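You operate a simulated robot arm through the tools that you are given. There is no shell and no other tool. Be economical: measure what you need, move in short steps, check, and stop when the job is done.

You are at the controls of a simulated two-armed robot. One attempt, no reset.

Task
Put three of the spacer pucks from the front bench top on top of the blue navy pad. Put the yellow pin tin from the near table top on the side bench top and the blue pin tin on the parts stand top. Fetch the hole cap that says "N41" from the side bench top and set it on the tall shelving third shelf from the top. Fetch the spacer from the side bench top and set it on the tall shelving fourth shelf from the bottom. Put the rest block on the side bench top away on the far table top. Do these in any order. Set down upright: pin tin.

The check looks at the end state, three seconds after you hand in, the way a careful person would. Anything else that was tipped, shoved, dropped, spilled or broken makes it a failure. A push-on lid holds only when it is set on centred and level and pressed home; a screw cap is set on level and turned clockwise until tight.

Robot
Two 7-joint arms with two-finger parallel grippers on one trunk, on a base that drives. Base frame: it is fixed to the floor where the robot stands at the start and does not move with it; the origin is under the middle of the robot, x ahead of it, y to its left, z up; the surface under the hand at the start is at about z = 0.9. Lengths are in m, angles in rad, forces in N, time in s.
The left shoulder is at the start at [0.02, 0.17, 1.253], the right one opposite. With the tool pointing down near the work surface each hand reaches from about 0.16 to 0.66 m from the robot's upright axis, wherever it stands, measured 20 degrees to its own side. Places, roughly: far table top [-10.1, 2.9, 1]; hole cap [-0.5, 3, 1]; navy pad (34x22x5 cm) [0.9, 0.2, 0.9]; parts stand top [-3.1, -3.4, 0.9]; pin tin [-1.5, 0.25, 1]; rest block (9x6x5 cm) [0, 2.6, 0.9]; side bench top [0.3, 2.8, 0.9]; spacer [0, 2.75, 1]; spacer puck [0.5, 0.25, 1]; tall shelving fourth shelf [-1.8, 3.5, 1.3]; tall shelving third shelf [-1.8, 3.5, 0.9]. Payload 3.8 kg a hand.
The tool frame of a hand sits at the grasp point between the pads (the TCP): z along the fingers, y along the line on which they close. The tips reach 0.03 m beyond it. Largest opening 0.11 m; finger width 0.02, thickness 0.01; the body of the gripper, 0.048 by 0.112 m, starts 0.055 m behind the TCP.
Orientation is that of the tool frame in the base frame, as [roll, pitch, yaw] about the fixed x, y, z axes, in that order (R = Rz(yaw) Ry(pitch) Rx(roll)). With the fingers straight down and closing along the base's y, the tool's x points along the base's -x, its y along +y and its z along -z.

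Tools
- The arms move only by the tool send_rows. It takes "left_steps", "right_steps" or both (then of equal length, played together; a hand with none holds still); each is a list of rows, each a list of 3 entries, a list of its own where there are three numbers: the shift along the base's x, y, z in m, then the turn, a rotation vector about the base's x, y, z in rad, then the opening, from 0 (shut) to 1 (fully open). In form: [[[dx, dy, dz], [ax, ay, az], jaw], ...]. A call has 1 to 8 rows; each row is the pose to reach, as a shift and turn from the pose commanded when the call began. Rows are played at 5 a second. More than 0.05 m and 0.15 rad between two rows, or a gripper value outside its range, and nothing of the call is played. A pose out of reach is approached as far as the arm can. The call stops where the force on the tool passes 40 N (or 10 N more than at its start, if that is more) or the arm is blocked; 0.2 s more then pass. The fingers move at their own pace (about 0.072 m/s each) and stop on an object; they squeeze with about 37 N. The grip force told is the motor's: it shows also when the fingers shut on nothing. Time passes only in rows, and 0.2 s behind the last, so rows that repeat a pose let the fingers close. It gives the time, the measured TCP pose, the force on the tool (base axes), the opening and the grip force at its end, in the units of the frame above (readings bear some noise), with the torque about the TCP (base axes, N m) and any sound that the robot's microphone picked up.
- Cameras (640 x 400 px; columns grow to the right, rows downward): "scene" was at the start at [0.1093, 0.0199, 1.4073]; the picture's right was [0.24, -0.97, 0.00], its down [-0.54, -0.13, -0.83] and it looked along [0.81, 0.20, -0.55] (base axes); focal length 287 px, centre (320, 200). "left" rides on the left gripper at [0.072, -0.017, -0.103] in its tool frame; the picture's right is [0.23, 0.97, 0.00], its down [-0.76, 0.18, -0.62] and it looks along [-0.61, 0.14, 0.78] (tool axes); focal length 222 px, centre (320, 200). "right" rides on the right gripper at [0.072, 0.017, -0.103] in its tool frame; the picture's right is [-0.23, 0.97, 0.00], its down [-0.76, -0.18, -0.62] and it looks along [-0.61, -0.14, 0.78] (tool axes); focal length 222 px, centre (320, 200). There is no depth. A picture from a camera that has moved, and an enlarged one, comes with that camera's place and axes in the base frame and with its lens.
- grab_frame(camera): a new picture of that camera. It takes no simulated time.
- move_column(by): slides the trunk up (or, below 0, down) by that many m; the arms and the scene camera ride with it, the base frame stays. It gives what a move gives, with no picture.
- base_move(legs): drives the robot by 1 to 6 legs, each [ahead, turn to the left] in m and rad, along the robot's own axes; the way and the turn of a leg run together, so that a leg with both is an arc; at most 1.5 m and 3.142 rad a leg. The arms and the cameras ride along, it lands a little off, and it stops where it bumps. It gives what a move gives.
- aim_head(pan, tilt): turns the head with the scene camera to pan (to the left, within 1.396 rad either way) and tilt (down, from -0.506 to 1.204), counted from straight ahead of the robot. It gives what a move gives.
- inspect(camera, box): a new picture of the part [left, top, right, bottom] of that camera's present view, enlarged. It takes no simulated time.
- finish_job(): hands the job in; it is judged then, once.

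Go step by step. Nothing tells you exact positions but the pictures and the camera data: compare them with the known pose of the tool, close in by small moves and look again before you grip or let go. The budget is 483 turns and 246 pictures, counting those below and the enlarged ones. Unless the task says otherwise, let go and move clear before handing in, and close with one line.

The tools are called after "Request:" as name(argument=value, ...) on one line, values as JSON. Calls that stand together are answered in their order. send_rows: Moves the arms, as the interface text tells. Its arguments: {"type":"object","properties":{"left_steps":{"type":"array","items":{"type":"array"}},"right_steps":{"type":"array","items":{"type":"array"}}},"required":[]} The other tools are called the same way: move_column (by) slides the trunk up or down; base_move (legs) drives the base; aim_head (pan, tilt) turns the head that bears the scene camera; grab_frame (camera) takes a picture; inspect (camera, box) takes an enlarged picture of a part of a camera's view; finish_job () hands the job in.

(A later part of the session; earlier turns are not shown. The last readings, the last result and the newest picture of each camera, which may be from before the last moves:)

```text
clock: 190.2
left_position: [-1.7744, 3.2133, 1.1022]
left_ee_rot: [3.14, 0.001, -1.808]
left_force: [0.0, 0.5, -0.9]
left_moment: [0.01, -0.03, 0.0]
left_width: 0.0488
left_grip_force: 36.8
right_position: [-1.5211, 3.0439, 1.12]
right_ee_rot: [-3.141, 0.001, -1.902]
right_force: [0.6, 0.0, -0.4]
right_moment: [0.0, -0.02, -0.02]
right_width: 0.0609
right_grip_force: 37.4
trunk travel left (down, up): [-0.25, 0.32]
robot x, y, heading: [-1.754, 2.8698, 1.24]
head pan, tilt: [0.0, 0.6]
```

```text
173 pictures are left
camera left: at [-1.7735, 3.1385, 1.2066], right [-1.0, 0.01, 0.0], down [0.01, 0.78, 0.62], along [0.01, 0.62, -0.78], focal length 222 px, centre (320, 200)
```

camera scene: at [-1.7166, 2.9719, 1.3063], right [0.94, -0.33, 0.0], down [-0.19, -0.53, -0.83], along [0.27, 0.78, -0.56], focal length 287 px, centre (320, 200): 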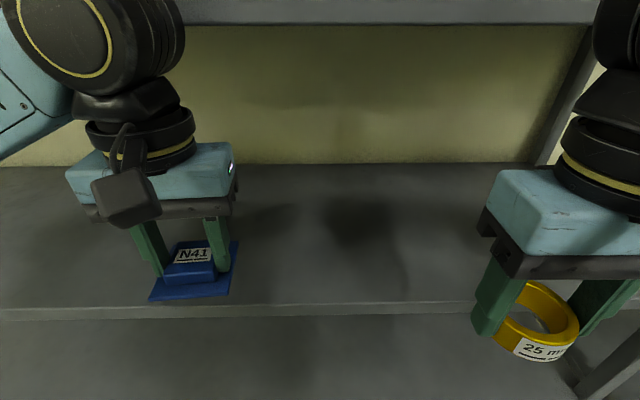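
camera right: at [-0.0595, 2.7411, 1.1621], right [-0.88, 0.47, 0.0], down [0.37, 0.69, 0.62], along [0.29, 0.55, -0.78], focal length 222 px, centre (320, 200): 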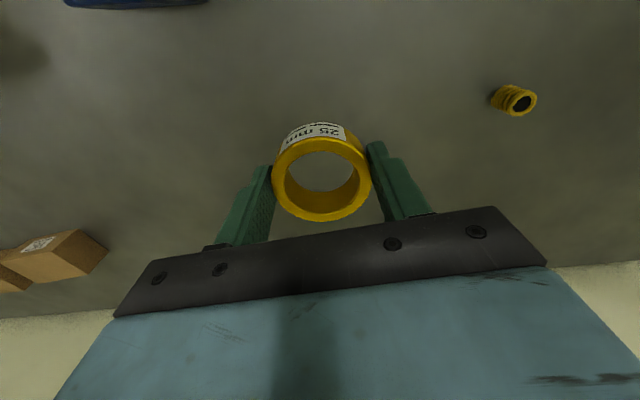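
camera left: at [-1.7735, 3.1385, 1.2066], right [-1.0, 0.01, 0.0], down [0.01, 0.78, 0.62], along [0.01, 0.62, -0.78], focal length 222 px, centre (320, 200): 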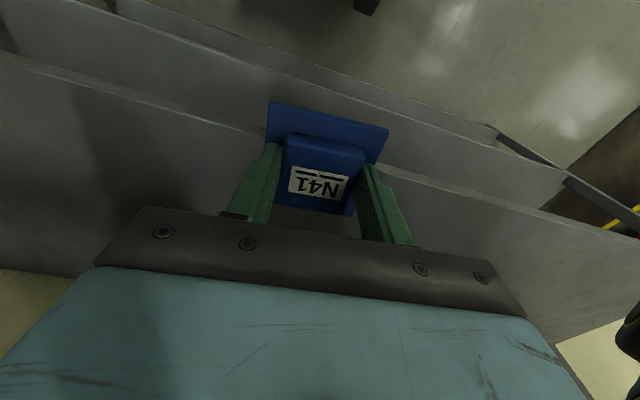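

The .9 shelf's edge is about 0.39 m ahead of the robot axis. Lowering the cap to just above shelf level outside, then moving it in under the upper shelf.

Request:
send_rows(left_steps=[[[0, 0, -0.04], [0, 0, 0], 0], [[0, 0, -0.08], [0, 0, 0], 0], [[0, 0, -0.115], [0, 0, 0], 0], [[0.0145, 0.042, -0.115], [0, 0, 0], 0], [[0.029, 0.084, -0.115], [0, 0, 0], 0], [[0.0435, 0.126, -0.115], [0, 0, 0], 0], [[0.058, 0.168, -0.115], [0, 0, 0], 0], [[0.068, 0.195, -0.115], [0, 0, 0], 0]])

Request:
grab_frame(camera="scene")

Request:
grab_frame(camera="left")

```text
clock: 192.0
left_position: [-1.7056, 3.408, 0.9869]
left_ee_rot: [-3.141, -0.002, -1.811]
left_force: [0.2, -0.4, -0.8]
left_moment: [-0.04, 0.0, 0.02]
left_width: 0.0489
left_grip_force: 37.3
right_position: [-1.5214, 3.0448, 1.1198]
right_ee_rot: [-3.141, 0.001, -1.903]
right_force: [-1.0, -0.1, -0.8]
right_moment: [-0.06, 0.02, 0.02]
right_width: 0.061
right_grip_force: 36.8
trunk travel left (down, up): [-0.25, 0.32]
robot x, y, heading: [-1.7544, 2.8706, 1.234]
head pan, tilt: [0.0, 0.6]
```

```text
172 pictures are left
camera scene: at [-1.7163, 2.972, 1.3062], right [0.94, -0.33, 0.0], down [-0.19, -0.53, -0.82], along [0.27, 0.78, -0.57], focal length 287 px, centre (320, 200)
```

scene: 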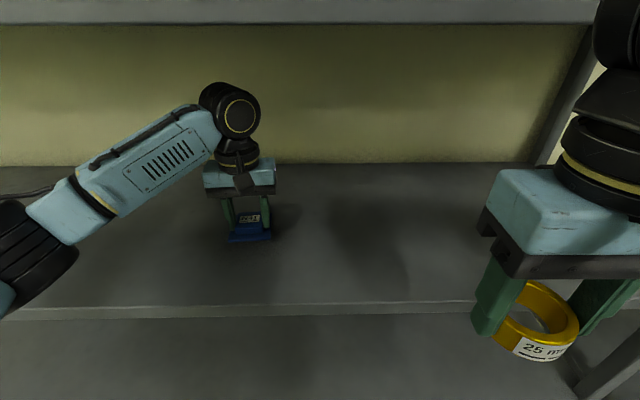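

```text
171 pictures are left
camera left: at [-1.7047, 3.3339, 1.0909], right [-1.0, 0.01, 0.0], down [0.01, 0.78, 0.62], along [0.01, 0.62, -0.78], focal length 222 px, centre (320, 200)
```

left: 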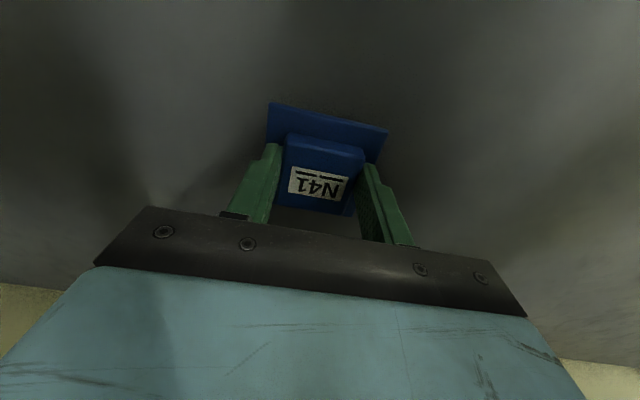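

Inside and clear of both shelves. Lowering until contact.

Request:
send_rows(left_steps=[[[0, 0, -0.015], [0, 0, 0], 0], [[0, 0, -0.028], [0, 0, 0], 0], [[0, 0, -0.034], [0, 0, 0], 0]])

Request:
send_rows(left_steps=[[[0, 0, -0.002], [0, 0, 0], 0], [[0, 0, -0.004], [0, 0, 0], 0]])

```text
clock: 192.7
left_position: [-1.7059, 3.4098, 0.9652]
left_ee_rot: [-3.135, 0.018, -1.807]
left_force: [-2.0, -3.3, 14.7]
left_moment: [-0.31, 0.43, 0.07]
left_width: 0.0491
left_grip_force: 37.4
right_position: [-1.5199, 3.0435, 1.1192]
right_ee_rot: [-3.141, 0.001, -1.903]
right_force: [0.9, -0.1, -1.6]
right_moment: [-0.01, 0.03, -0.05]
right_width: 0.0608
right_grip_force: 37.3
trunk travel left (down, up): [-0.25, 0.32]
robot x, y, heading: [-1.7535, 2.8679, 1.238]
head pan, tilt: [0.0, 0.6]
stopped in row 3 (left hand): the force on the tool passed its limit at 48 N (the readings are from after the stop); the commanded pose is now the measured one
```

```text
clock: 193.4
left_position: [-1.7048, 3.4103, 0.9657]
left_ee_rot: [-3.13, 0.025, -1.807]
left_force: [-0.4, -1.9, 12.7]
left_moment: [-0.25, 0.33, 0.08]
left_width: 0.0492
left_grip_force: 36.9
right_position: [-1.5209, 3.0434, 1.1196]
right_ee_rot: [-3.14, -0.001, -1.903]
right_force: [-0.6, -0.9, -0.9]
right_moment: [0.01, -0.02, -0.03]
right_width: 0.0607
right_grip_force: 37.0
trunk travel left (down, up): [-0.25, 0.32]
robot x, y, heading: [-1.7535, 2.8683, 1.234]
head pan, tilt: [0.0, 0.6]
stopped in row 2 (left hand): the force on the tool passed its limit at 41 N (the readings are from after the stop); the commanded pose is now the measured one
```

Contact (shelf top ≈ .918). Releasing and rising slightly, then backing out.

Request:
send_rows(left_steps=[[[0, 0, 0.002], [0, 0, 0], 0.7], [[0, 0, 0.002], [0, 0, 0], 0.7], [[0, 0, 0.02], [0, 0, 0], 0.7], [[0, 0, 0.04], [0, 0, 0], 0.7], [[-0.0145, -0.042, 0.04], [0, 0, 0], 0.7], [[-0.029, -0.084, 0.04], [0, 0, 0], 0.7], [[-0.0435, -0.126, 0.04], [0, 0, 0], 0.7], [[-0.058, -0.168, 0.04], [0, 0, 0], 0.7]])

Request:
grab_frame(camera="scene")

```text
clock: 195.2
left_position: [-1.7628, 3.2432, 1.003]
left_ee_rot: [-3.131, 0.022, -1.806]
left_force: [0.5, -0.3, 0.0]
left_moment: [-0.03, 0.01, 0.02]
left_width: 0.0771
left_grip_force: 0.0
right_position: [-1.5212, 3.0433, 1.1198]
right_ee_rot: [3.142, 0.0, -1.901]
right_force: [-0.8, 0.0, 0.2]
right_moment: [-0.01, 0.01, -0.01]
right_width: 0.0609
right_grip_force: 37.1
trunk travel left (down, up): [-0.25, 0.32]
robot x, y, heading: [-1.7551, 2.8701, 1.235]
head pan, tilt: [0.0, 0.6]
```

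```text
170 pictures are left
camera scene: at [-1.7169, 2.9713, 1.3063], right [0.94, -0.33, 0.0], down [-0.19, -0.53, -0.83], along [0.27, 0.78, -0.56], focal length 287 px, centre (320, 200)
```

scene: 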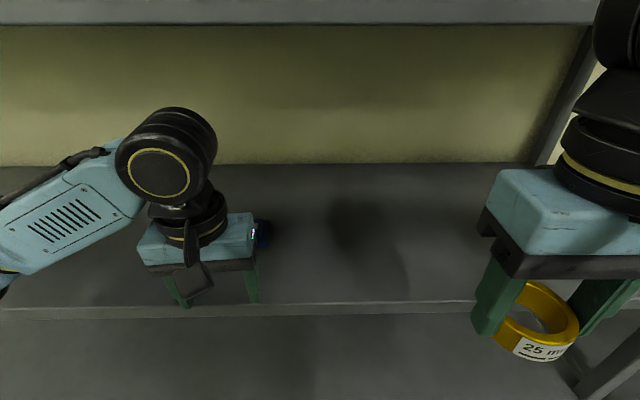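

Request:
send_rows(left_steps=[[[-0.016, -0.045, 0.0], [0, 0, 0], 0.7], [[-0.032, -0.09, 0.0], [0, 0, 0], 0.7], [[-0.05, -0.13, 0.0], [0, 0, 0], 0.7]])

Request:
grab_frame(camera="scene")

```text
clock: 196.0
left_position: [-1.789, 3.1344, 1.0095]
left_ee_rot: [-3.133, 0.02, -1.808]
left_force: [-0.3, 0.9, 0.5]
left_moment: [0.05, 0.03, 0.02]
left_width: 0.0766
left_grip_force: 0.1
left hand out of reach, approached as far as the arm can: row 3
right_position: [-1.5191, 3.0443, 1.1197]
right_ee_rot: [-3.14, -0.002, -1.902]
right_force: [-0.2, -0.2, -1.0]
right_moment: [-0.04, -0.02, 0.0]
right_width: 0.061
right_grip_force: 37.2
trunk travel left (down, up): [-0.25, 0.32]
robot x, y, heading: [-1.7561, 2.8716, 1.238]
head pan, tilt: [0.0, 0.6]
```

```text
169 pictures are left
camera scene: at [-1.7157, 2.9717, 1.3062], right [0.94, -0.33, 0.0], down [-0.19, -0.53, -0.82], along [0.27, 0.78, -0.57], focal length 287 px, centre (320, 200)
```

scene: 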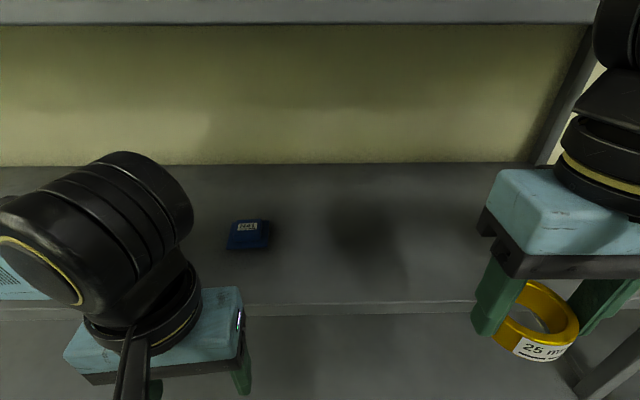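

The cap sits flat on the third shelf from the top. Backing a bit, raising the trunk, and re-approaching for the ring on the 1.3 shelf.

Request:
base_move(legs=[[-0.2, 0]])

Request:
move_column(by=0.3)

Request:
aim_head(pan=-0.1, tilt=0.5)

Request:
grab_frame(camera="scene")

```text
clock: 197.6
left_position: [-1.8541, 2.9473, 1.0106]
left_ee_rot: [-3.131, 0.021, -1.804]
left_force: [0.1, 0.0, 0.7]
left_moment: [0.01, 0.02, 0.0]
left_width: 0.0768
left_grip_force: 0.1
right_position: [-1.586, 2.8562, 1.1197]
right_ee_rot: [-3.14, 0.002, -1.9]
right_force: [-0.2, -0.8, -0.9]
right_moment: [0.01, 0.0, -0.01]
right_width: 0.0609
right_grip_force: 36.4
trunk travel left (down, up): [-0.25, 0.32]
robot x, y, heading: [-1.8212, 2.6802, 1.236]
head pan, tilt: [0.0, 0.6]
```

```text
clock: 200.6
left_position: [-1.8549, 2.9468, 1.3095]
left_ee_rot: [-3.132, 0.021, -1.805]
left_force: [-0.1, 0.2, -0.3]
left_moment: [-0.04, 0.01, -0.01]
left_width: 0.077
left_grip_force: 0.1
right_position: [-1.5859, 2.8556, 1.4197]
right_ee_rot: [-3.14, 0.001, -1.9]
right_force: [0.5, 0.1, -0.6]
right_moment: [-0.05, 0.02, 0.02]
right_width: 0.0606
right_grip_force: 37.3
trunk travel left (down, up): [-0.55, 0.02]
robot x, y, heading: [-1.8183, 2.68, 1.238]
head pan, tilt: [0.0, 0.6]
```

```text
clock: 201.3
left_position: [-1.855, 2.9476, 1.31]
left_ee_rot: [-3.133, 0.021, -1.805]
left_force: [0.2, 0.8, 0.4]
left_moment: [-0.02, 0.02, 0.0]
left_width: 0.0774
left_grip_force: 0.2
right_position: [-1.5854, 2.8567, 1.4189]
right_ee_rot: [-3.141, -0.001, -1.9]
right_force: [0.3, -0.1, -1.9]
right_moment: [0.02, 0.02, -0.01]
right_width: 0.0608
right_grip_force: 37.0
trunk travel left (down, up): [-0.55, 0.02]
robot x, y, heading: [-1.8195, 2.6842, 1.236]
head pan, tilt: [-0.099, 0.499]
```

```text
168 pictures are left
camera scene: at [-1.773, 2.7831, 1.6152], right [0.91, -0.42, 0.0], down [-0.2, -0.43, -0.88], along [0.37, 0.8, -0.48], focal length 287 px, centre (320, 200)
```

scene: 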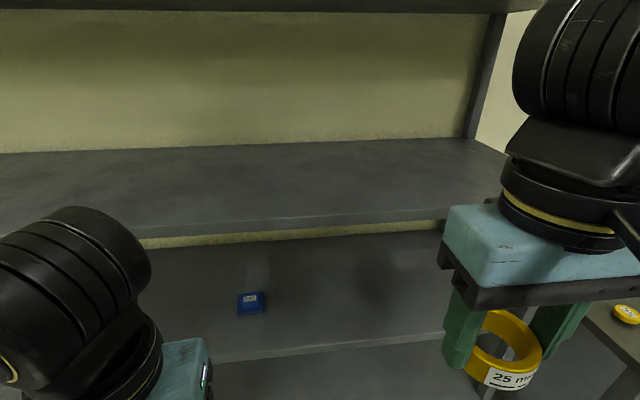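

Approaching again and moving the ring in over the 1.3 shelf.

Request:
base_move(legs=[[0.2, 0]])

Request:
send_rows(right_steps=[[[0.01, 0.045, 0], [0, 0, 0], 0], [[0.02, 0.09, 0], [0, 0, 0], 0], [[0.03, 0.135, 0], [0, 0, 0], 0], [[0.04, 0.18, 0], [0, 0, 0], 0], [[0.05, 0.225, 0], [0, 0, 0], 0], [[0.055, 0.265, 0], [0, 0, 0], 0], [[0.055, 0.275, -0.02], [0, 0, 0], 0]])

Request:
grab_frame(camera="scene")

Request:
grab_frame(camera="right")

```text
clock: 202.9
left_position: [-1.7895, 3.1362, 1.31]
left_ee_rot: [-3.132, 0.021, -1.804]
left_force: [-0.3, 0.0, 0.1]
left_moment: [0.0, -0.01, -0.02]
left_width: 0.0773
left_grip_force: 0.2
right_position: [-1.5208, 3.0453, 1.4198]
right_ee_rot: [-3.139, -0.001, -1.902]
right_force: [0.1, 0.1, -0.7]
right_moment: [-0.01, 0.04, 0.0]
right_width: 0.0609
right_grip_force: 37.3
trunk travel left (down, up): [-0.55, 0.02]
robot x, y, heading: [-1.7517, 2.8703, 1.243]
head pan, tilt: [-0.099, 0.499]
```

```text
clock: 204.5
left_position: [-1.7878, 3.1368, 1.3109]
left_ee_rot: [-3.134, 0.02, -1.807]
left_force: [0.2, 0.4, 0.0]
left_moment: [0.01, 0.04, 0.02]
left_width: 0.0771
left_grip_force: 0.1
right_position: [-1.4631, 3.3201, 1.3992]
right_ee_rot: [-3.139, -0.001, -1.9]
right_force: [1.3, -0.5, -0.7]
right_moment: [-0.01, 0.01, 0.0]
right_width: 0.061
right_grip_force: 36.9
trunk travel left (down, up): [-0.55, 0.02]
robot x, y, heading: [-1.7558, 2.872, 1.238]
head pan, tilt: [-0.099, 0.499]
```

```text
167 pictures are left
camera scene: at [-1.7067, 2.9718, 1.6152], right [0.91, -0.42, 0.0], down [-0.2, -0.43, -0.88], along [0.37, 0.8, -0.48], focal length 287 px, centre (320, 200)
```

scene: 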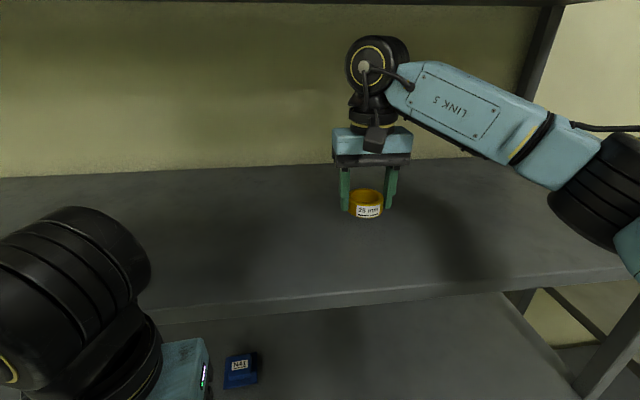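

```text
166 pictures are left
camera right: at [-1.5037, 3.2581, 1.5019], right [-0.85, 0.53, 0.0], down [0.41, 0.66, 0.62], along [0.33, 0.53, -0.78], focal length 222 px, centre (320, 200)
```

right: 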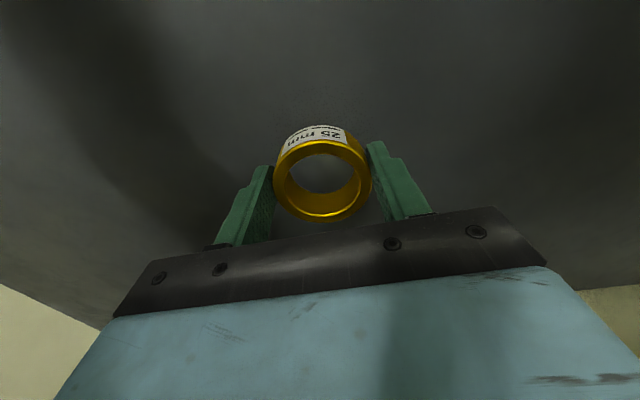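

Well over the shelf. Lowering carefully.

Request:
send_rows(right_steps=[[[0, 0, -0.012], [0, 0, 0], 0], [[0, 0, -0.024], [0, 0, 0], 0], [[0, 0, -0.034], [0, 0, 0], 0]])

Request:
send_rows(right_steps=[[[0, 0, -0.003], [0, 0, 0], 0], [[0, 0, -0.006], [0, 0, 0], 0]])

```text
clock: 205.3
left_position: [-1.7888, 3.1367, 1.3106]
left_ee_rot: [-3.132, 0.021, -1.805]
left_force: [-0.3, 0.8, 0.2]
left_moment: [0.02, 0.0, 0.01]
left_width: 0.0768
left_grip_force: 0.0
right_position: [-1.4665, 3.321, 1.3656]
right_ee_rot: [-3.141, 0.0, -1.902]
right_force: [0.4, 0.2, -0.9]
right_moment: [-0.06, 0.02, 0.0]
right_width: 0.061
right_grip_force: 37.1
trunk travel left (down, up): [-0.55, 0.02]
robot x, y, heading: [-1.7532, 2.8701, 1.234]
head pan, tilt: [-0.099, 0.499]
```

```text
clock: 205.9
left_position: [-1.7901, 3.137, 1.3117]
left_ee_rot: [-3.13, 0.021, -1.807]
left_force: [0.3, -0.8, -0.2]
left_moment: [0.0, 0.0, -0.03]
left_width: 0.0769
left_grip_force: 0.0
right_position: [-1.4654, 3.321, 1.3605]
right_ee_rot: [3.142, -0.001, -1.901]
right_force: [0.2, -0.2, -1.7]
right_moment: [0.02, 0.01, 0.01]
right_width: 0.061
right_grip_force: 37.4
trunk travel left (down, up): [-0.55, 0.02]
robot x, y, heading: [-1.7487, 2.8715, 1.241]
head pan, tilt: [-0.099, 0.499]
```

Request:
send_rows(right_steps=[[[0, 0, -0.003], [0, 0, 0], 0], [[0, 0, -0.006], [0, 0, 0], 0]])

Request:
send_rows(right_steps=[[[0, 0, -0.002], [0, 0, 0], 0], [[0, 0, -0.004], [0, 0, 0], 0]])

```text
clock: 206.5
left_position: [-1.7892, 3.1368, 1.3103]
left_ee_rot: [-3.132, 0.022, -1.805]
left_force: [0.2, -0.5, 0.0]
left_moment: [-0.01, 0.03, -0.01]
left_width: 0.0769
left_grip_force: 0.0
right_position: [-1.4657, 3.3206, 1.3538]
right_ee_rot: [3.141, 0.002, -1.9]
right_force: [0.0, -0.4, -0.8]
right_moment: [0.01, 0.03, -0.01]
right_width: 0.0609
right_grip_force: 36.6
trunk travel left (down, up): [-0.55, 0.02]
robot x, y, heading: [-1.7522, 2.8722, 1.239]
head pan, tilt: [-0.099, 0.499]
```

```text
clock: 207.1
left_position: [-1.7902, 3.1362, 1.3093]
left_ee_rot: [-3.131, 0.021, -1.804]
left_force: [0.4, -0.1, -0.1]
left_moment: [0.01, -0.05, 0.0]
left_width: 0.0771
left_grip_force: 0.1
right_position: [-1.4666, 3.3197, 1.3534]
right_ee_rot: [3.141, 0.007, -1.899]
right_force: [2.8, 2.6, 21.5]
right_moment: [0.11, -0.04, -0.02]
right_width: 0.061
right_grip_force: 37.1
trunk travel left (down, up): [-0.55, 0.02]
robot x, y, heading: [-1.7537, 2.8733, 1.241]
head pan, tilt: [-0.099, 0.499]
```

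Contact. Release, rise, and back out.

Request:
send_rows(right_steps=[[[0, 0, 0.003], [0, 0, 0], 0.85], [[0, 0, 0.003], [0, 0, 0], 0.85], [[0, 0, 0.003], [0, 0, 0], 0.85], [[0, 0, 0.03], [0, 0, 0], 0.85], [[0, 0, 0.06], [0, 0, 0], 0.85], [[-0.01, -0.04, 0.07], [0, 0, 0], 0.85], [[-0.02, -0.085, 0.07], [0, 0, 0], 0.85], [[-0.03, -0.13, 0.07], [0, 0, 0], 0.85]])

Request:
send_rows(right_steps=[[[-0.01, -0.045, 0], [0, 0, 0], 0.85], [[-0.02, -0.09, 0], [0, 0, 0], 0.85], [[-0.03, -0.135, 0], [0, 0, 0], 0.85]])

Request:
grab_frame(camera="scene")

```text
clock: 208.9
left_position: [-1.7898, 3.1356, 1.3099]
left_ee_rot: [-3.133, 0.022, -1.806]
left_force: [-0.1, -0.4, -0.1]
left_moment: [0.03, 0.02, -0.03]
left_width: 0.0771
left_grip_force: 0.1
right_position: [-1.4943, 3.1899, 1.4205]
right_ee_rot: [3.141, 0.0, -1.902]
right_force: [-0.9, 0.0, -0.6]
right_moment: [0.02, -0.01, -0.02]
right_width: 0.0936
right_grip_force: 0.1
trunk travel left (down, up): [-0.55, 0.02]
robot x, y, heading: [-1.7538, 2.8716, 1.24]
head pan, tilt: [-0.099, 0.499]
```

```text
clock: 209.7
left_position: [-1.7902, 3.1359, 1.3111]
left_ee_rot: [-3.131, 0.02, -1.806]
left_force: [-0.2, -0.4, 0.1]
left_moment: [0.02, -0.01, 0.0]
left_width: 0.0771
left_grip_force: 0.1
right_position: [-1.526, 3.0536, 1.419]
right_ee_rot: [-3.139, 0.001, -1.903]
right_force: [-0.1, -0.4, 0.1]
right_moment: [0.01, -0.01, 0.0]
right_width: 0.0934
right_grip_force: 0.0
trunk travel left (down, up): [-0.55, 0.02]
robot x, y, heading: [-1.753, 2.8719, 1.243]
head pan, tilt: [-0.099, 0.499]
```

```text
165 pictures are left
camera scene: at [-1.7078, 2.971, 1.6154], right [0.91, -0.42, 0.0], down [-0.2, -0.43, -0.88], along [0.37, 0.8, -0.48], focal length 287 px, centre (320, 200)
```

scene: 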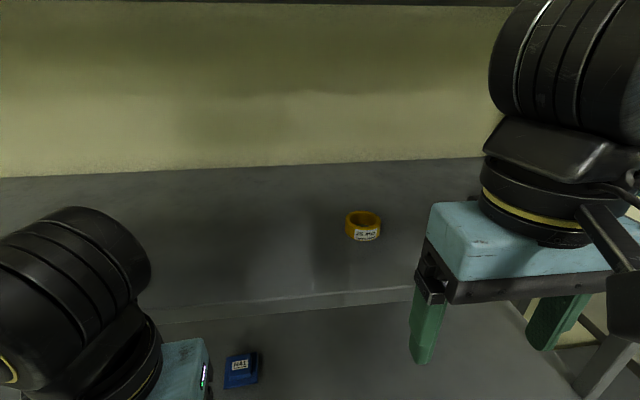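

Both placed on the right shelves. Now back off, lower the trunk, and go to the rest block on the side bench.

Request:
base_move(legs=[[-0.4, 0]])

Request:
move_column(by=-0.2)

Request:
base_move(legs=[[0, -1.41], [1.0, 0], [0.952, 0], [0, 1.42]])

Request:
aim_head(pan=0.1, tilt=0.8)

Request:
grab_frame(camera="scene")

```text
clock: 212.2
left_position: [-1.9209, 2.7587, 1.3099]
left_ee_rot: [-3.131, 0.021, -1.804]
left_force: [-0.4, -0.7, 0.0]
left_moment: [0.0, -0.01, -0.01]
left_width: 0.0771
left_grip_force: 0.1
right_position: [-1.6567, 2.6776, 1.4201]
right_ee_rot: [-3.139, 0.0, -1.9]
right_force: [-0.2, 0.2, -0.8]
right_moment: [-0.01, -0.03, -0.03]
right_width: 0.0936
right_grip_force: 0.1
trunk travel left (down, up): [-0.55, 0.02]
robot x, y, heading: [-1.8879, 2.4923, 1.238]
head pan, tilt: [-0.099, 0.499]
```

```text
clock: 214.3
left_position: [-1.9192, 2.7583, 1.11]
left_ee_rot: [-3.13, 0.022, -1.805]
left_force: [-0.1, -0.9, 0.7]
left_moment: [-0.02, -0.03, 0.02]
left_width: 0.0769
left_grip_force: 0.2
right_position: [-1.6578, 2.6776, 1.2202]
right_ee_rot: [-3.138, -0.001, -1.9]
right_force: [-0.6, -0.4, -0.1]
right_moment: [-0.01, -0.02, 0.0]
right_width: 0.0936
right_grip_force: 0.0
trunk travel left (down, up): [-0.35, 0.22]
robot x, y, heading: [-1.8841, 2.4919, 1.237]
head pan, tilt: [-0.099, 0.499]
```

```text
clock: 231.1
left_position: [0.0077, 2.4198, 1.1106]
left_ee_rot: [-3.131, 0.021, -1.785]
left_force: [-0.1, 1.1, 0.6]
left_moment: [-0.02, -0.01, 0.0]
left_width: 0.077
left_grip_force: 0.2
right_position: [0.2723, 2.3452, 1.2193]
right_ee_rot: [-3.14, 0.001, -1.877]
right_force: [0.3, 0.2, 0.1]
right_moment: [0.0, -0.02, 0.01]
right_width: 0.0932
right_grip_force: 0.0
trunk travel left (down, up): [-0.35, 0.22]
robot x, y, heading: [0.0485, 2.1564, 1.262]
head pan, tilt: [-0.099, 0.499]
```

```text
clock: 231.9
left_position: [0.0068, 2.4204, 1.1096]
left_ee_rot: [-3.131, 0.02, -1.785]
left_force: [-0.5, 0.5, 0.6]
left_moment: [0.01, -0.02, -0.03]
left_width: 0.0768
left_grip_force: 0.0
right_position: [0.2718, 2.3444, 1.2191]
right_ee_rot: [-3.14, 0.001, -1.88]
right_force: [0.5, -0.8, 0.9]
right_moment: [-0.01, -0.02, 0.02]
right_width: 0.0934
right_grip_force: 0.0
trunk travel left (down, up): [-0.35, 0.22]
robot x, y, heading: [0.0485, 2.1562, 1.26]
head pan, tilt: [0.099, 0.799]
```

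```text
164 pictures are left
camera scene: at [0.0734, 2.2527, 1.3894], right [0.98, -0.21, 0.0], down [-0.15, -0.7, -0.7], along [0.15, 0.68, -0.72], focal length 287 px, centre (320, 200)
```

scene: 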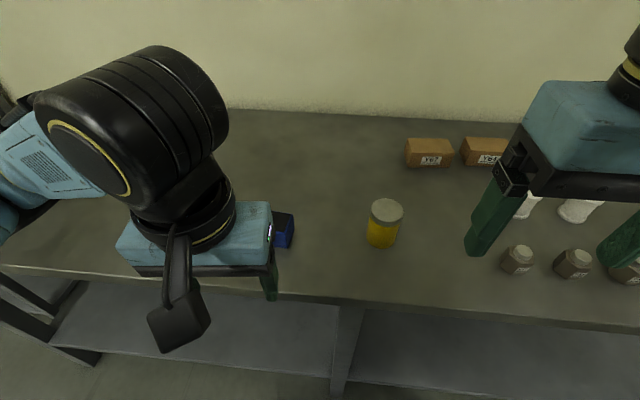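

The block is just behind the left hand. Raising and moving over it for a look (also levelling the hand).

Request:
send_rows(left_steps=[[[0, 0.03, 0.02], [-0.009, 0.007, 0], 1], [[0.01, 0.07, 0.03], [-0.018, 0.015, 0], 1], [[0.02, 0.11, 0.04], [-0.018, 0.015, 0], 1], [[0.02, 0.11, 0.04], [-0.018, 0.015, 0], 1]])

Request:
grab_frame(camera="left")

```text
clock: 232.9
left_position: [0.0269, 2.5303, 1.1503]
left_ee_rot: [3.14, 0.0, -1.783]
left_force: [0.7, -0.3, -0.5]
left_moment: [0.01, -0.03, -0.01]
left_width: 0.11
left_grip_force: 0.0
right_position: [0.2709, 2.3446, 1.2186]
right_ee_rot: [-3.138, 0.0, -1.878]
right_force: [-0.1, 0.0, -0.4]
right_moment: [0.0, -0.02, -0.02]
right_width: 0.0934
right_grip_force: 0.0
trunk travel left (down, up): [-0.35, 0.22]
robot x, y, heading: [0.0512, 2.1556, 1.258]
head pan, tilt: [0.099, 0.799]
```

```text
163 pictures are left
camera left: at [0.0294, 2.4554, 1.2542], right [-1.0, -0.02, 0.0], down [-0.01, 0.78, 0.62], along [-0.01, 0.62, -0.78], focal length 222 px, centre (320, 200)
```

left: 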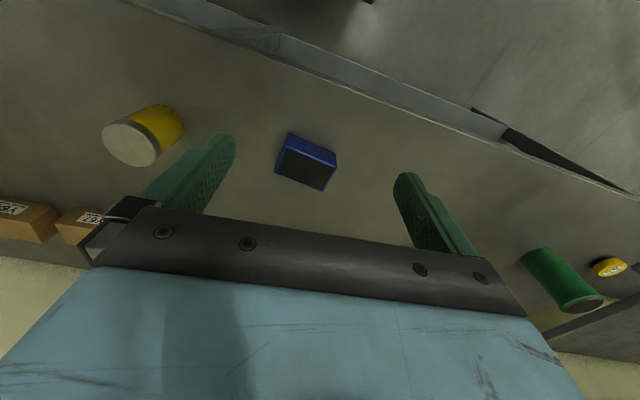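

Request:
inspect(camera="left", box=[250, 115, 370, 205])

```text
4.44 times, centred on (310, 160) of left
camera zoom: at [0.0294, 2.4554, 1.2542], right [-1.0, -0.02, 0.0], down [-0.01, 0.78, 0.62], along [-0.01, 0.62, -0.78], focal length 987 px, centre (364, 378)
```

zoom: 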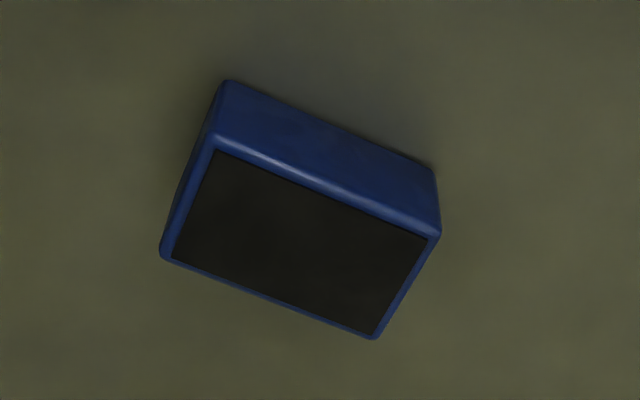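

The block centre is at about (.049, 2.638), long axis turned about -.42 rad. I'll grip it across its length (9 cm), turning the hand -0.2, and check when lower.

Request:
send_rows(left_steps=[[[0.008, 0.035, -0.02], [0, 0, -0.07], 1], [[0.015, 0.07, -0.04], [0, 0, -0.14], 1], [[0.022, 0.107, -0.06], [0, 0, -0.204], 1], [[0.022, 0.107, -0.1], [0, 0, -0.204], 1], [[0.022, 0.107, -0.13], [0, 0, -0.204], 1], [[0.022, 0.107, -0.13], [0, 0, -0.204], 1]])

Request:
grab_frame(camera="left")

```text
clock: 234.3
left_position: [0.0502, 2.6373, 1.0198]
left_ee_rot: [3.141, 0.0, -1.987]
left_force: [-0.3, -0.5, -0.2]
left_moment: [0.0, 0.02, 0.0]
left_width: 0.1103
left_grip_force: 0.1
right_position: [0.2723, 2.3443, 1.2194]
right_ee_rot: [-3.14, -0.001, -1.877]
right_force: [0.7, 0.1, 0.5]
right_moment: [0.0, 0.02, -0.01]
right_width: 0.0935
right_grip_force: 0.0
trunk travel left (down, up): [-0.35, 0.22]
robot x, y, heading: [0.046, 2.1561, 1.263]
head pan, tilt: [0.099, 0.799]
```

```text
161 pictures are left
camera left: at [0.037, 2.5645, 1.123], right [-0.98, 0.19, 0.0], down [0.15, 0.77, 0.62], along [0.12, 0.61, -0.78], focal length 222 px, centre (320, 200)
```

left: 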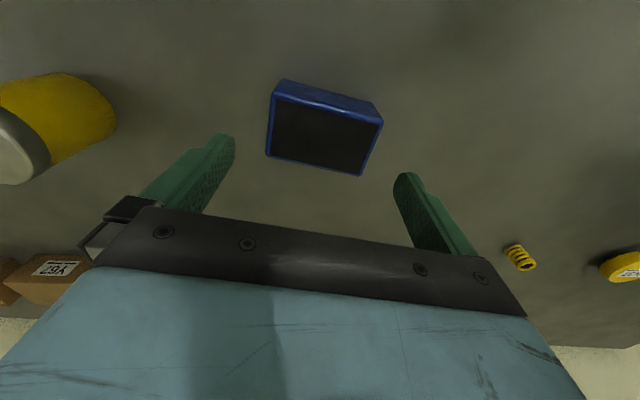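

Centred and parallel. Descend and grip.

Request:
send_rows(left_steps=[[[0, -0.001, -0.04], [0, 0, 0], 1], [[0, -0.001, -0.07], [0, 0, 0], 1], [[0, -0.001, -0.083], [0, 0, 0], 1], [[0, -0.001, -0.083], [0, 0, 0], 0], [[0, -0.001, -0.083], [0, 0, 0], 0], [[0, -0.001, -0.083], [0, 0, 0], 0], [[0, -0.001, -0.083], [0, 0, 0], 0]])

Request:
send_rows(left_steps=[[[0, 0, 0.01], [0, 0, 0], 0], [[0, 0, 0.02], [0, 0, 0], 0], [[0, 0, 0.05], [0, 0, 0], 0], [[0, 0, 0.09], [0, 0, 0], 0], [[0, 0, 0.13], [0, 0, 0], 0], [[0, 0, 0.17], [0, 0, 0], 0], [[-0.01, -0.04, 0.2], [0, 0, 0], 0], [[-0.02, -0.08, 0.23], [0, 0, 0], 0]])

Request:
grab_frame(camera="left")

```text
clock: 235.9
left_position: [0.0499, 2.6358, 0.9376]
left_ee_rot: [3.141, 0.0, -1.987]
left_force: [-0.3, -0.6, 0.1]
left_moment: [0.02, 0.02, -0.03]
left_width: 0.0898
left_grip_force: 37.4
right_position: [0.2721, 2.3453, 1.2182]
right_ee_rot: [-3.14, -0.001, -1.877]
right_force: [0.7, -0.1, -0.6]
right_moment: [-0.01, 0.0, -0.01]
right_width: 0.0936
right_grip_force: 0.2
trunk travel left (down, up): [-0.35, 0.22]
robot x, y, heading: [0.0508, 2.1555, 1.257]
head pan, tilt: [0.099, 0.799]
```

```text
refused: row 7 steps farther than a row can; nothing moved
```

```text
160 pictures are left
camera left: at [0.0372, 2.5626, 1.0403], right [-0.98, 0.19, 0.0], down [0.15, 0.77, 0.62], along [0.12, 0.61, -0.78], focal length 222 px, centre (320, 200)
```

left: 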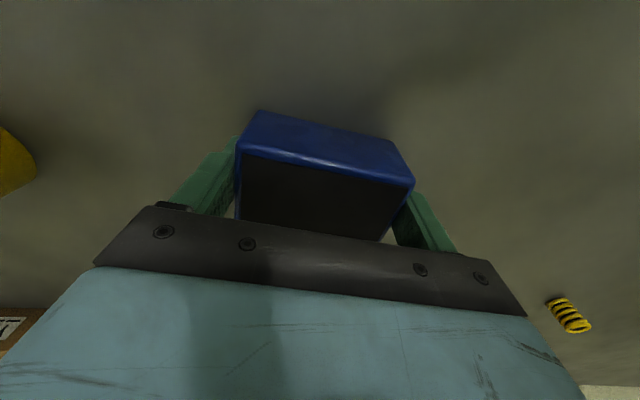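

Request:
send_rows(left_steps=[[[0, 0, 0.01], [0, 0, 0], 0], [[0, 0, 0.02], [0, 0, 0], 0], [[0, 0, 0.05], [0, 0, 0], 0], [[0, 0, 0.09], [0, 0, 0], 0], [[0, 0, 0.13], [0, 0, 0], 0], [[0, 0, 0.17], [0, 0, 0], 0], [[-0.01, -0.03, 0.2], [0, 0, 0], 0], [[-0.015, -0.06, 0.23], [0, 0, 0], 0]])

Request:
send_rows(left_steps=[[[-0.01, -0.04, 0.01], [0, 0, 0], 0], [[-0.02, -0.08, 0.02], [0, 0, 0], 0], [[-0.03, -0.12, 0.03], [0, 0, 0], 0]])

Request:
grab_frame(camera="left")

```text
clock: 237.7
left_position: [0.0343, 2.5735, 1.1654]
left_ee_rot: [3.141, 0.0, -1.988]
left_force: [-0.2, -0.5, -3.1]
left_moment: [-0.01, -0.02, -0.01]
left_width: 0.0899
left_grip_force: 37.2
right_position: [0.2725, 2.3454, 1.2194]
right_ee_rot: [3.141, -0.002, -1.878]
right_force: [0.2, -1.0, 0.6]
right_moment: [-0.01, -0.02, -0.01]
right_width: 0.0933
right_grip_force: 0.0
trunk travel left (down, up): [-0.35, 0.22]
robot x, y, heading: [0.0509, 2.1584, 1.259]
head pan, tilt: [0.099, 0.799]
```

```text
clock: 238.5
left_position: [0.0029, 2.4553, 1.1963]
left_ee_rot: [3.14, -0.001, -1.988]
left_force: [0.1, 0.1, -2.2]
left_moment: [0.0, 0.02, -0.01]
left_width: 0.09
left_grip_force: 36.4
right_position: [0.2728, 2.343, 1.2187]
right_ee_rot: [-3.141, 0.001, -1.877]
right_force: [-0.1, 0.5, 0.5]
right_moment: [0.01, 0.02, 0.05]
right_width: 0.0934
right_grip_force: 0.0
trunk travel left (down, up): [-0.35, 0.22]
robot x, y, heading: [0.0467, 2.1548, 1.259]
head pan, tilt: [0.099, 0.799]
```

```text
159 pictures are left
camera left: at [-0.0098, 2.3821, 1.2995], right [-0.98, 0.19, 0.0], down [0.15, 0.77, 0.62], along [0.12, 0.61, -0.78], focal length 222 px, centre (320, 200)
```

left: 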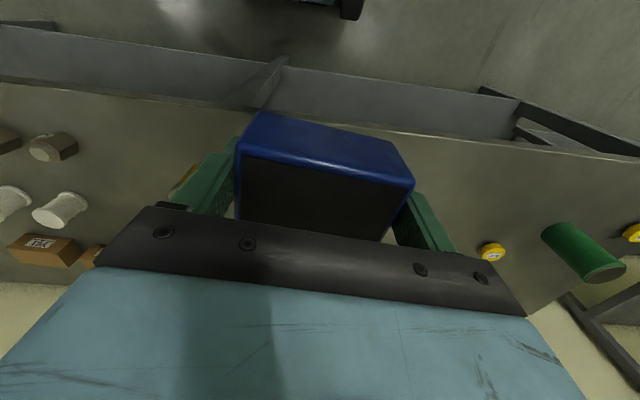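

Block held firmly. Now driving back to the near table for the blue tin.

Request:
base_move(legs=[[-0.1, 0], [0, 3.11], [1.0, 0], [0.92, 0], [0, -1.23], [0.17, 0]])

Request:
aim_head(pan=0.0, tilt=0.6)

Request:
grab_frame(camera="scene")

```text
clock: 260.2
left_position: [-1.0377, 0.1028, 1.1956]
left_ee_rot: [3.139, -0.001, -0.08]
left_force: [-1.2, 0.9, -3.7]
left_moment: [-0.02, -0.05, 0.0]
left_width: 0.0894
left_grip_force: 37.2
right_position: [-1.0218, 0.3931, 1.2179]
right_ee_rot: [-3.139, -0.001, 0.03]
right_force: [0.4, -0.2, 0.3]
right_moment: [0.03, -0.04, -0.03]
right_width: 0.0935
right_grip_force: 0.0
trunk travel left (down, up): [-0.35, 0.22]
robot x, y, heading: [-0.7694, 0.2465, -3.12]
head pan, tilt: [0.099, 0.799]
```

```text
clock: 261.0
left_position: [-1.0371, 0.102, 1.1957]
left_ee_rot: [3.14, -0.001, -0.082]
left_force: [0.0, -0.1, -2.5]
left_moment: [0.02, -0.01, 0.01]
left_width: 0.0898
left_grip_force: 37.0
right_position: [-1.0211, 0.3932, 1.2185]
right_ee_rot: [-3.141, 0.0, 0.029]
right_force: [-1.2, -0.2, -0.5]
right_moment: [0.01, 0.01, 0.02]
right_width: 0.0934
right_grip_force: 0.1
trunk travel left (down, up): [-0.35, 0.22]
robot x, y, heading: [-0.7678, 0.2433, -3.118]
head pan, tilt: [0.0, 0.6]
```

```text
158 pictures are left
camera scene: at [-0.8748, 0.2392, 1.4062], right [-0.03, 1.0, 0.0], down [0.57, 0.01, -0.82], along [-0.82, -0.02, -0.57], focal length 287 px, centre (320, 200)
```

scene: 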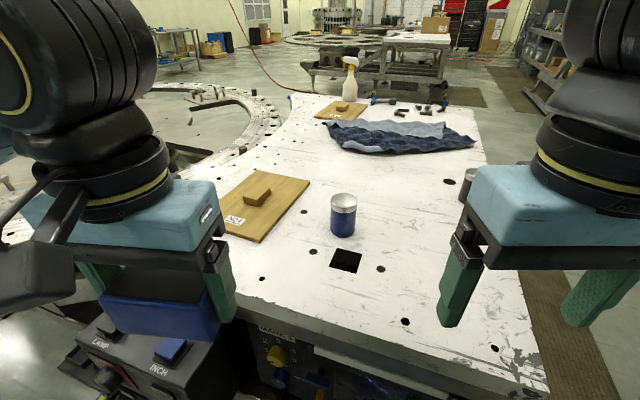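

The blue tin is at about (-1.40, .28). Moving ahead 5 cm and bringing the right hand over it.

Request:
base_move(legs=[[0.05, 0]])

Request:
send_rows(right_steps=[[[-0.045, -0.01, 0], [0, 0, 0], 1], [[-0.09, -0.025, 0], [0, 0, 0], 1], [[-0.135, -0.045, -0.01], [0, 0, 0], 1], [[-0.175, -0.065, -0.025], [0, 0, 0], 1], [[-0.215, -0.085, -0.04], [0, 0, 0], 1], [[-0.255, -0.1, -0.055], [0, 0, -0.03], 1], [[-0.285, -0.112, -0.07], [0, 0, -0.03], 1]])

Request:
grab_frame(camera="right")

```text
clock: 261.9
left_position: [-1.0881, 0.0997, 1.1962]
left_ee_rot: [-3.142, -0.001, -0.08]
left_force: [-1.0, 0.3, -3.0]
left_moment: [0.03, -0.04, -0.03]
left_width: 0.0902
left_grip_force: 36.6
right_position: [-1.0712, 0.3924, 1.219]
right_ee_rot: [-3.14, -0.002, 0.031]
right_force: [-0.1, -0.6, 0.7]
right_moment: [0.0, -0.04, 0.03]
right_width: 0.0937
right_grip_force: 0.0
trunk travel left (down, up): [-0.35, 0.22]
robot x, y, heading: [-0.8105, 0.2436, -3.114]
head pan, tilt: [0.0, 0.6]
```

```text
refused: row 3 steps farther than a row can; nothing moved
```

```text
157 pictures are left
camera right: at [-0.9991, 0.377, 1.3212], right [-0.2, -0.98, 0.0], down [-0.77, 0.15, 0.62], along [-0.61, 0.12, -0.78], focal length 222 px, centre (320, 200)
```

right: 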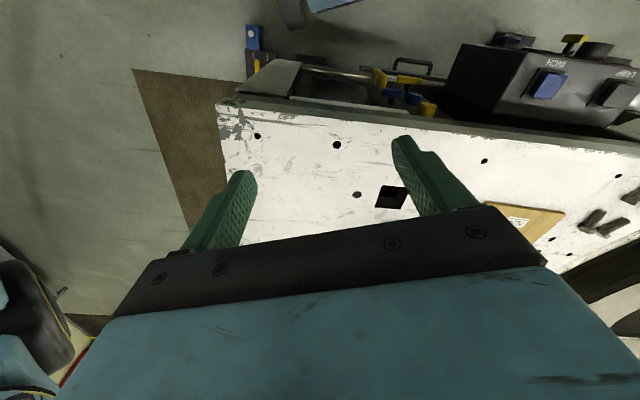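

Request:
send_rows(right_steps=[[[-0.04, -0.01, 0], [0, 0, 0], 1], [[-0.08, -0.025, 0], [0, 0, 0], 1], [[-0.12, -0.04, -0.01], [0, 0, 0], 1], [[-0.16, -0.055, -0.02], [0, 0, 0], 1], [[-0.2, -0.075, -0.035], [0, 0, 0], 1], [[-0.24, -0.09, -0.05], [0, 0, -0.03], 1], [[-0.28, -0.105, -0.06], [0, 0, -0.03], 1], [[-0.305, -0.112, -0.065], [0, 0, -0.03], 1]])

Request:
grab_frame(camera="right")

```text
clock: 263.7
left_position: [-1.0873, 0.1014, 1.1958]
left_ee_rot: [3.14, -0.001, -0.079]
left_force: [1.0, 0.3, -2.3]
left_moment: [-0.01, 0.0, -0.02]
left_width: 0.0896
left_grip_force: 36.8
right_position: [-1.3728, 0.2791, 1.1543]
right_ee_rot: [-3.139, 0.002, -0.001]
right_force: [1.0, 0.3, 0.3]
right_moment: [0.0, -0.01, -0.01]
right_width: 0.1101
right_grip_force: 0.1
trunk travel left (down, up): [-0.35, 0.22]
robot x, y, heading: [-0.818, 0.2384, -3.118]
head pan, tilt: [0.0, 0.6]
```

```text
156 pictures are left
camera right: at [-1.3019, 0.2626, 1.256], right [-0.23, -0.97, 0.0], down [-0.76, 0.18, 0.62], along [-0.61, 0.14, -0.78], focal length 222 px, centre (320, 200)
```

right: 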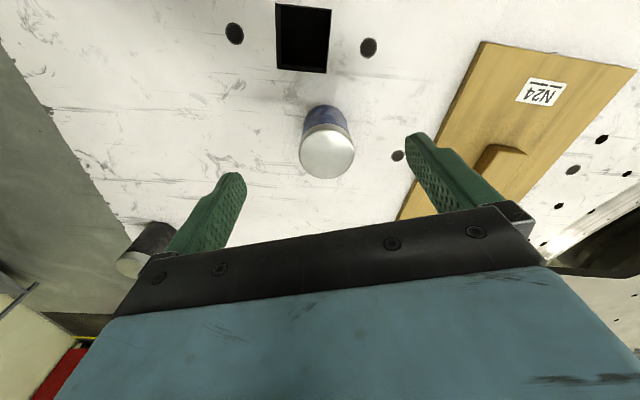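

Request:
send_rows(right_steps=[[[-0.033, 0, 0], [0, 0, 0], 1], [[-0.033, 0, -0.04], [0, 0, 0], 1], [[-0.033, 0, -0.06], [0, 0, 0], 1], [[-0.033, 0, -0.06], [0, 0, 0], 1]])

Request:
grab_frame(camera="right")

```text
clock: 264.7
left_position: [-1.0859, 0.101, 1.1955]
left_ee_rot: [3.14, -0.001, -0.082]
left_force: [0.2, 0.1, -2.4]
left_moment: [-0.03, 0.02, 0.02]
left_width: 0.0897
left_grip_force: 37.0
right_position: [-1.4088, 0.2802, 1.0944]
right_ee_rot: [-3.14, 0.001, -0.001]
right_force: [-0.8, -0.2, -0.2]
right_moment: [-0.02, -0.02, -0.02]
right_width: 0.11
right_grip_force: 0.1
trunk travel left (down, up): [-0.35, 0.22]
robot x, y, heading: [-0.8158, 0.2423, -3.113]
head pan, tilt: [0.0, 0.6]
```

```text
155 pictures are left
camera right: at [-1.3351, 0.2631, 1.1962], right [-0.23, -0.97, 0.0], down [-0.76, 0.18, 0.62], along [-0.61, 0.14, -0.78], focal length 222 px, centre (320, 200)
```

right: 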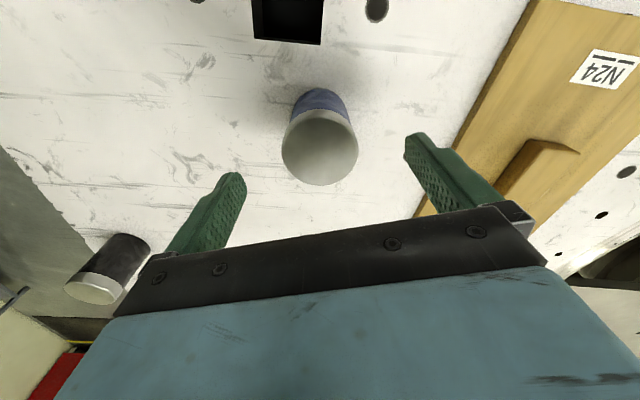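

Aligned. Descend, grip, and lift slowly.

Request:
send_rows(right_steps=[[[0, 0, -0.04], [0, 0, 0], 1], [[0, 0, -0.08], [0, 0, 0], 1], [[0, 0, -0.092], [0, 0, 0], 1], [[0, 0, -0.092], [0, 0, 0], 0], [[0, 0, -0.092], [0, 0, 0], 0], [[0, 0, -0.092], [0, 0, 0], 0], [[0, 0, -0.092], [0, 0, 0], 0]])

Request:
send_rows(right_steps=[[[0, 0, 0.01], [0, 0, 0], 0], [[0, 0, 0.02], [0, 0, 0], 0], [[0, 0, 0.05], [0, 0, 0], 0], [[0, 0, 0.09], [0, 0, 0], 0], [[0.0, 0, 0.13], [0, 0, 0], 0], [[0.03, 0.02, 0.16], [0, 0, 0], 0], [[0.07, 0.04, 0.18], [0, 0, 0], 0], [[0.11, 0.06, 0.19], [0, 0, 0], 0]])

Request:
grab_frame(camera="right")

```text
clock: 266.3
left_position: [-1.0871, 0.0998, 1.1967]
left_ee_rot: [3.14, -0.001, -0.08]
left_force: [0.2, -0.2, -3.1]
left_moment: [-0.01, 0.0, 0.01]
left_width: 0.0897
left_grip_force: 36.8
right_position: [-1.4074, 0.2798, 1.0011]
right_ee_rot: [-3.14, 0.001, 0.0]
right_force: [-0.8, 0.3, 1.0]
right_moment: [0.07, 0.08, -0.01]
right_width: 0.0608
right_grip_force: 37.1
trunk travel left (down, up): [-0.35, 0.22]
robot x, y, heading: [-0.8142, 0.2422, -3.115]
head pan, tilt: [0.0, 0.6]
```

```text
clock: 268.1
left_position: [-1.0856, 0.1014, 1.1959]
left_ee_rot: [3.14, 0.0, -0.08]
left_force: [-0.3, 0.8, -3.5]
left_moment: [-0.04, -0.02, -0.01]
left_width: 0.0897
left_grip_force: 37.2
right_position: [-1.2971, 0.342, 1.1912]
right_ee_rot: [-3.141, 0.0, -0.001]
right_force: [-0.8, -0.5, -3.2]
right_moment: [-0.02, -0.03, 0.0]
right_width: 0.0604
right_grip_force: 36.9
trunk travel left (down, up): [-0.35, 0.22]
robot x, y, heading: [-0.8158, 0.2432, -3.118]
head pan, tilt: [0.0, 0.6]
```

```text
154 pictures are left
camera right: at [-1.225, 0.3258, 1.2941], right [-0.23, -0.97, 0.0], down [-0.76, 0.18, 0.62], along [-0.61, 0.14, -0.78], focal length 222 px, centre (320, 200)
```

right: 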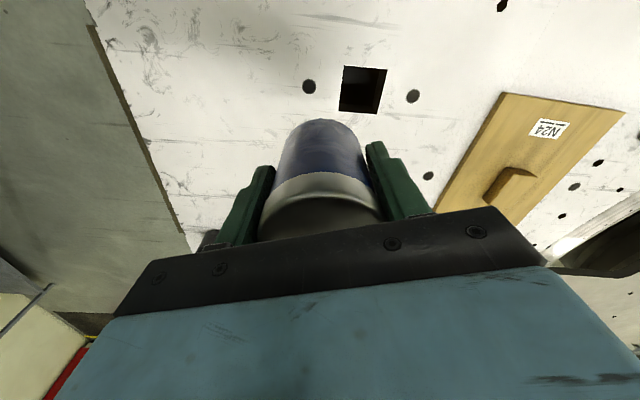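

Blue tin held. Tucking in, backing off, and looking toward the parts stand direction (-3.1, -3.4).

Request:
send_rows(right_steps=[[[0.045, 0.01, 0.005], [0, 0, 0], 0], [[0.09, 0.02, 0.01], [0, 0, 0], 0], [[0.135, 0.03, 0.015], [0, 0, 0], 0], [[0.175, 0.04, 0.02], [0, 0, 0], 0]])

Request:
base_move(legs=[[-0.3, 0], [0, 0.9]])

Request:
aim_head(pan=0.0, tilt=0.25)

Request:
grab_frame(camera="scene")

Request:
aim_head(pan=0.8, tilt=0.3)

Request:
grab_frame(camera="scene")

```text
clock: 269.1
left_position: [-1.0858, 0.101, 1.1955]
left_ee_rot: [3.139, 0.0, -0.08]
left_force: [0.3, 1.0, -2.8]
left_moment: [0.01, -0.02, 0.03]
left_width: 0.0896
left_grip_force: 36.6
right_position: [-1.1229, 0.3796, 1.2118]
right_ee_rot: [-3.138, 0.002, -0.002]
right_force: [0.1, 0.1, -4.3]
right_moment: [0.01, -0.07, 0.02]
right_width: 0.0604
right_grip_force: 36.9
trunk travel left (down, up): [-0.35, 0.22]
robot x, y, heading: [-0.8166, 0.2403, -3.113]
head pan, tilt: [0.0, 0.6]
```

```text
clock: 273.4
left_position: [-0.5778, -0.0488, 1.1967]
left_ee_rot: [3.14, 0.0, 0.815]
left_force: [-0.2, 0.3, -3.5]
left_moment: [0.0, -0.03, 0.02]
left_width: 0.0896
left_grip_force: 37.3
right_position: [-0.8176, 0.0964, 1.21]
right_ee_rot: [-3.14, -0.002, 0.894]
right_force: [-0.2, 0.0, -3.7]
right_moment: [0.02, 0.02, 0.01]
right_width: 0.0605
right_grip_force: 36.8
trunk travel left (down, up): [-0.35, 0.22]
robot x, y, heading: [-0.5199, 0.2492, -2.223]
head pan, tilt: [0.0, 0.6]
```

```text
clock: 274.3
left_position: [-0.5772, -0.0503, 1.1963]
left_ee_rot: [3.14, 0.0, 0.813]
left_force: [-0.4, -0.5, -2.2]
left_moment: [0.0, -0.03, 0.02]
left_width: 0.0896
left_grip_force: 37.2
right_position: [-0.817, 0.0968, 1.2111]
right_ee_rot: [-3.14, 0.0, 0.894]
right_force: [0.5, -0.1, -4.0]
right_moment: [0.05, 0.0, 0.0]
right_width: 0.0604
right_grip_force: 37.3
trunk travel left (down, up): [-0.35, 0.22]
robot x, y, heading: [-0.5213, 0.2541, -2.224]
head pan, tilt: [0.0, 0.25]
```

```text
153 pictures are left
camera scene: at [-0.5871, 0.1572, 1.4383], right [-0.8, 0.61, 0.0], down [0.15, 0.2, -0.97], along [-0.59, -0.77, -0.25], focal length 287 px, centre (320, 200)
```

scene: 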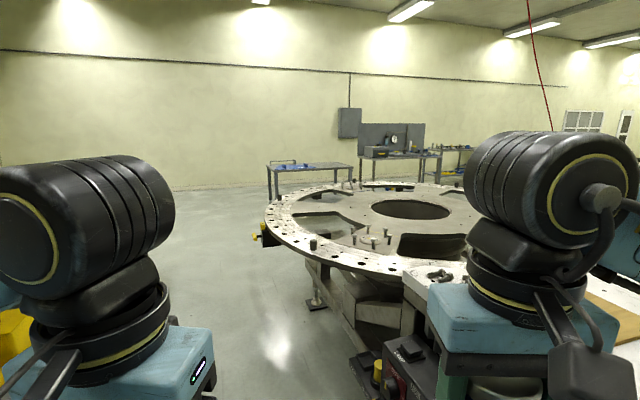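

```text
clock: 275.4
left_position: [-0.5788, -0.0478, 1.1962]
left_ee_rot: [3.14, 0.0, 0.813]
left_force: [0.5, -0.7, -2.9]
left_moment: [0.02, 0.0, 0.01]
left_width: 0.0898
left_grip_force: 36.2
right_position: [-0.8171, 0.0976, 1.2097]
right_ee_rot: [-3.139, 0.0, 0.894]
right_force: [-0.1, 0.1, -3.3]
right_moment: [0.04, -0.02, 0.0]
right_width: 0.0604
right_grip_force: 37.1
trunk travel left (down, up): [-0.35, 0.22]
robot x, y, heading: [-0.5183, 0.249, -2.225]
head pan, tilt: [0.799, 0.3]
```

```text
152 pictures are left
camera scene: at [-0.5167, 0.1392, 1.4337], right [-0.99, -0.15, 0.0], down [-0.04, 0.29, -0.96], along [0.14, -0.94, -0.3], focal length 287 px, centre (320, 200)
```

scene: 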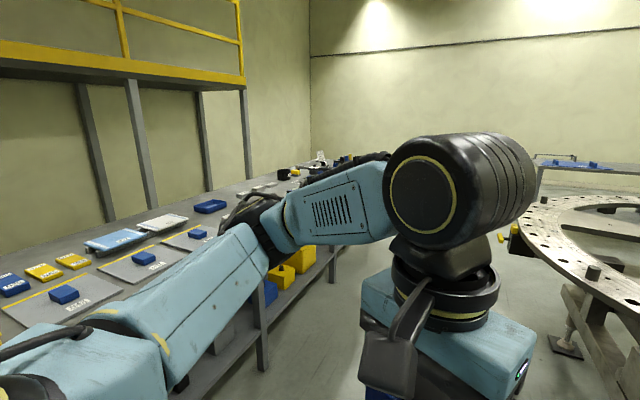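

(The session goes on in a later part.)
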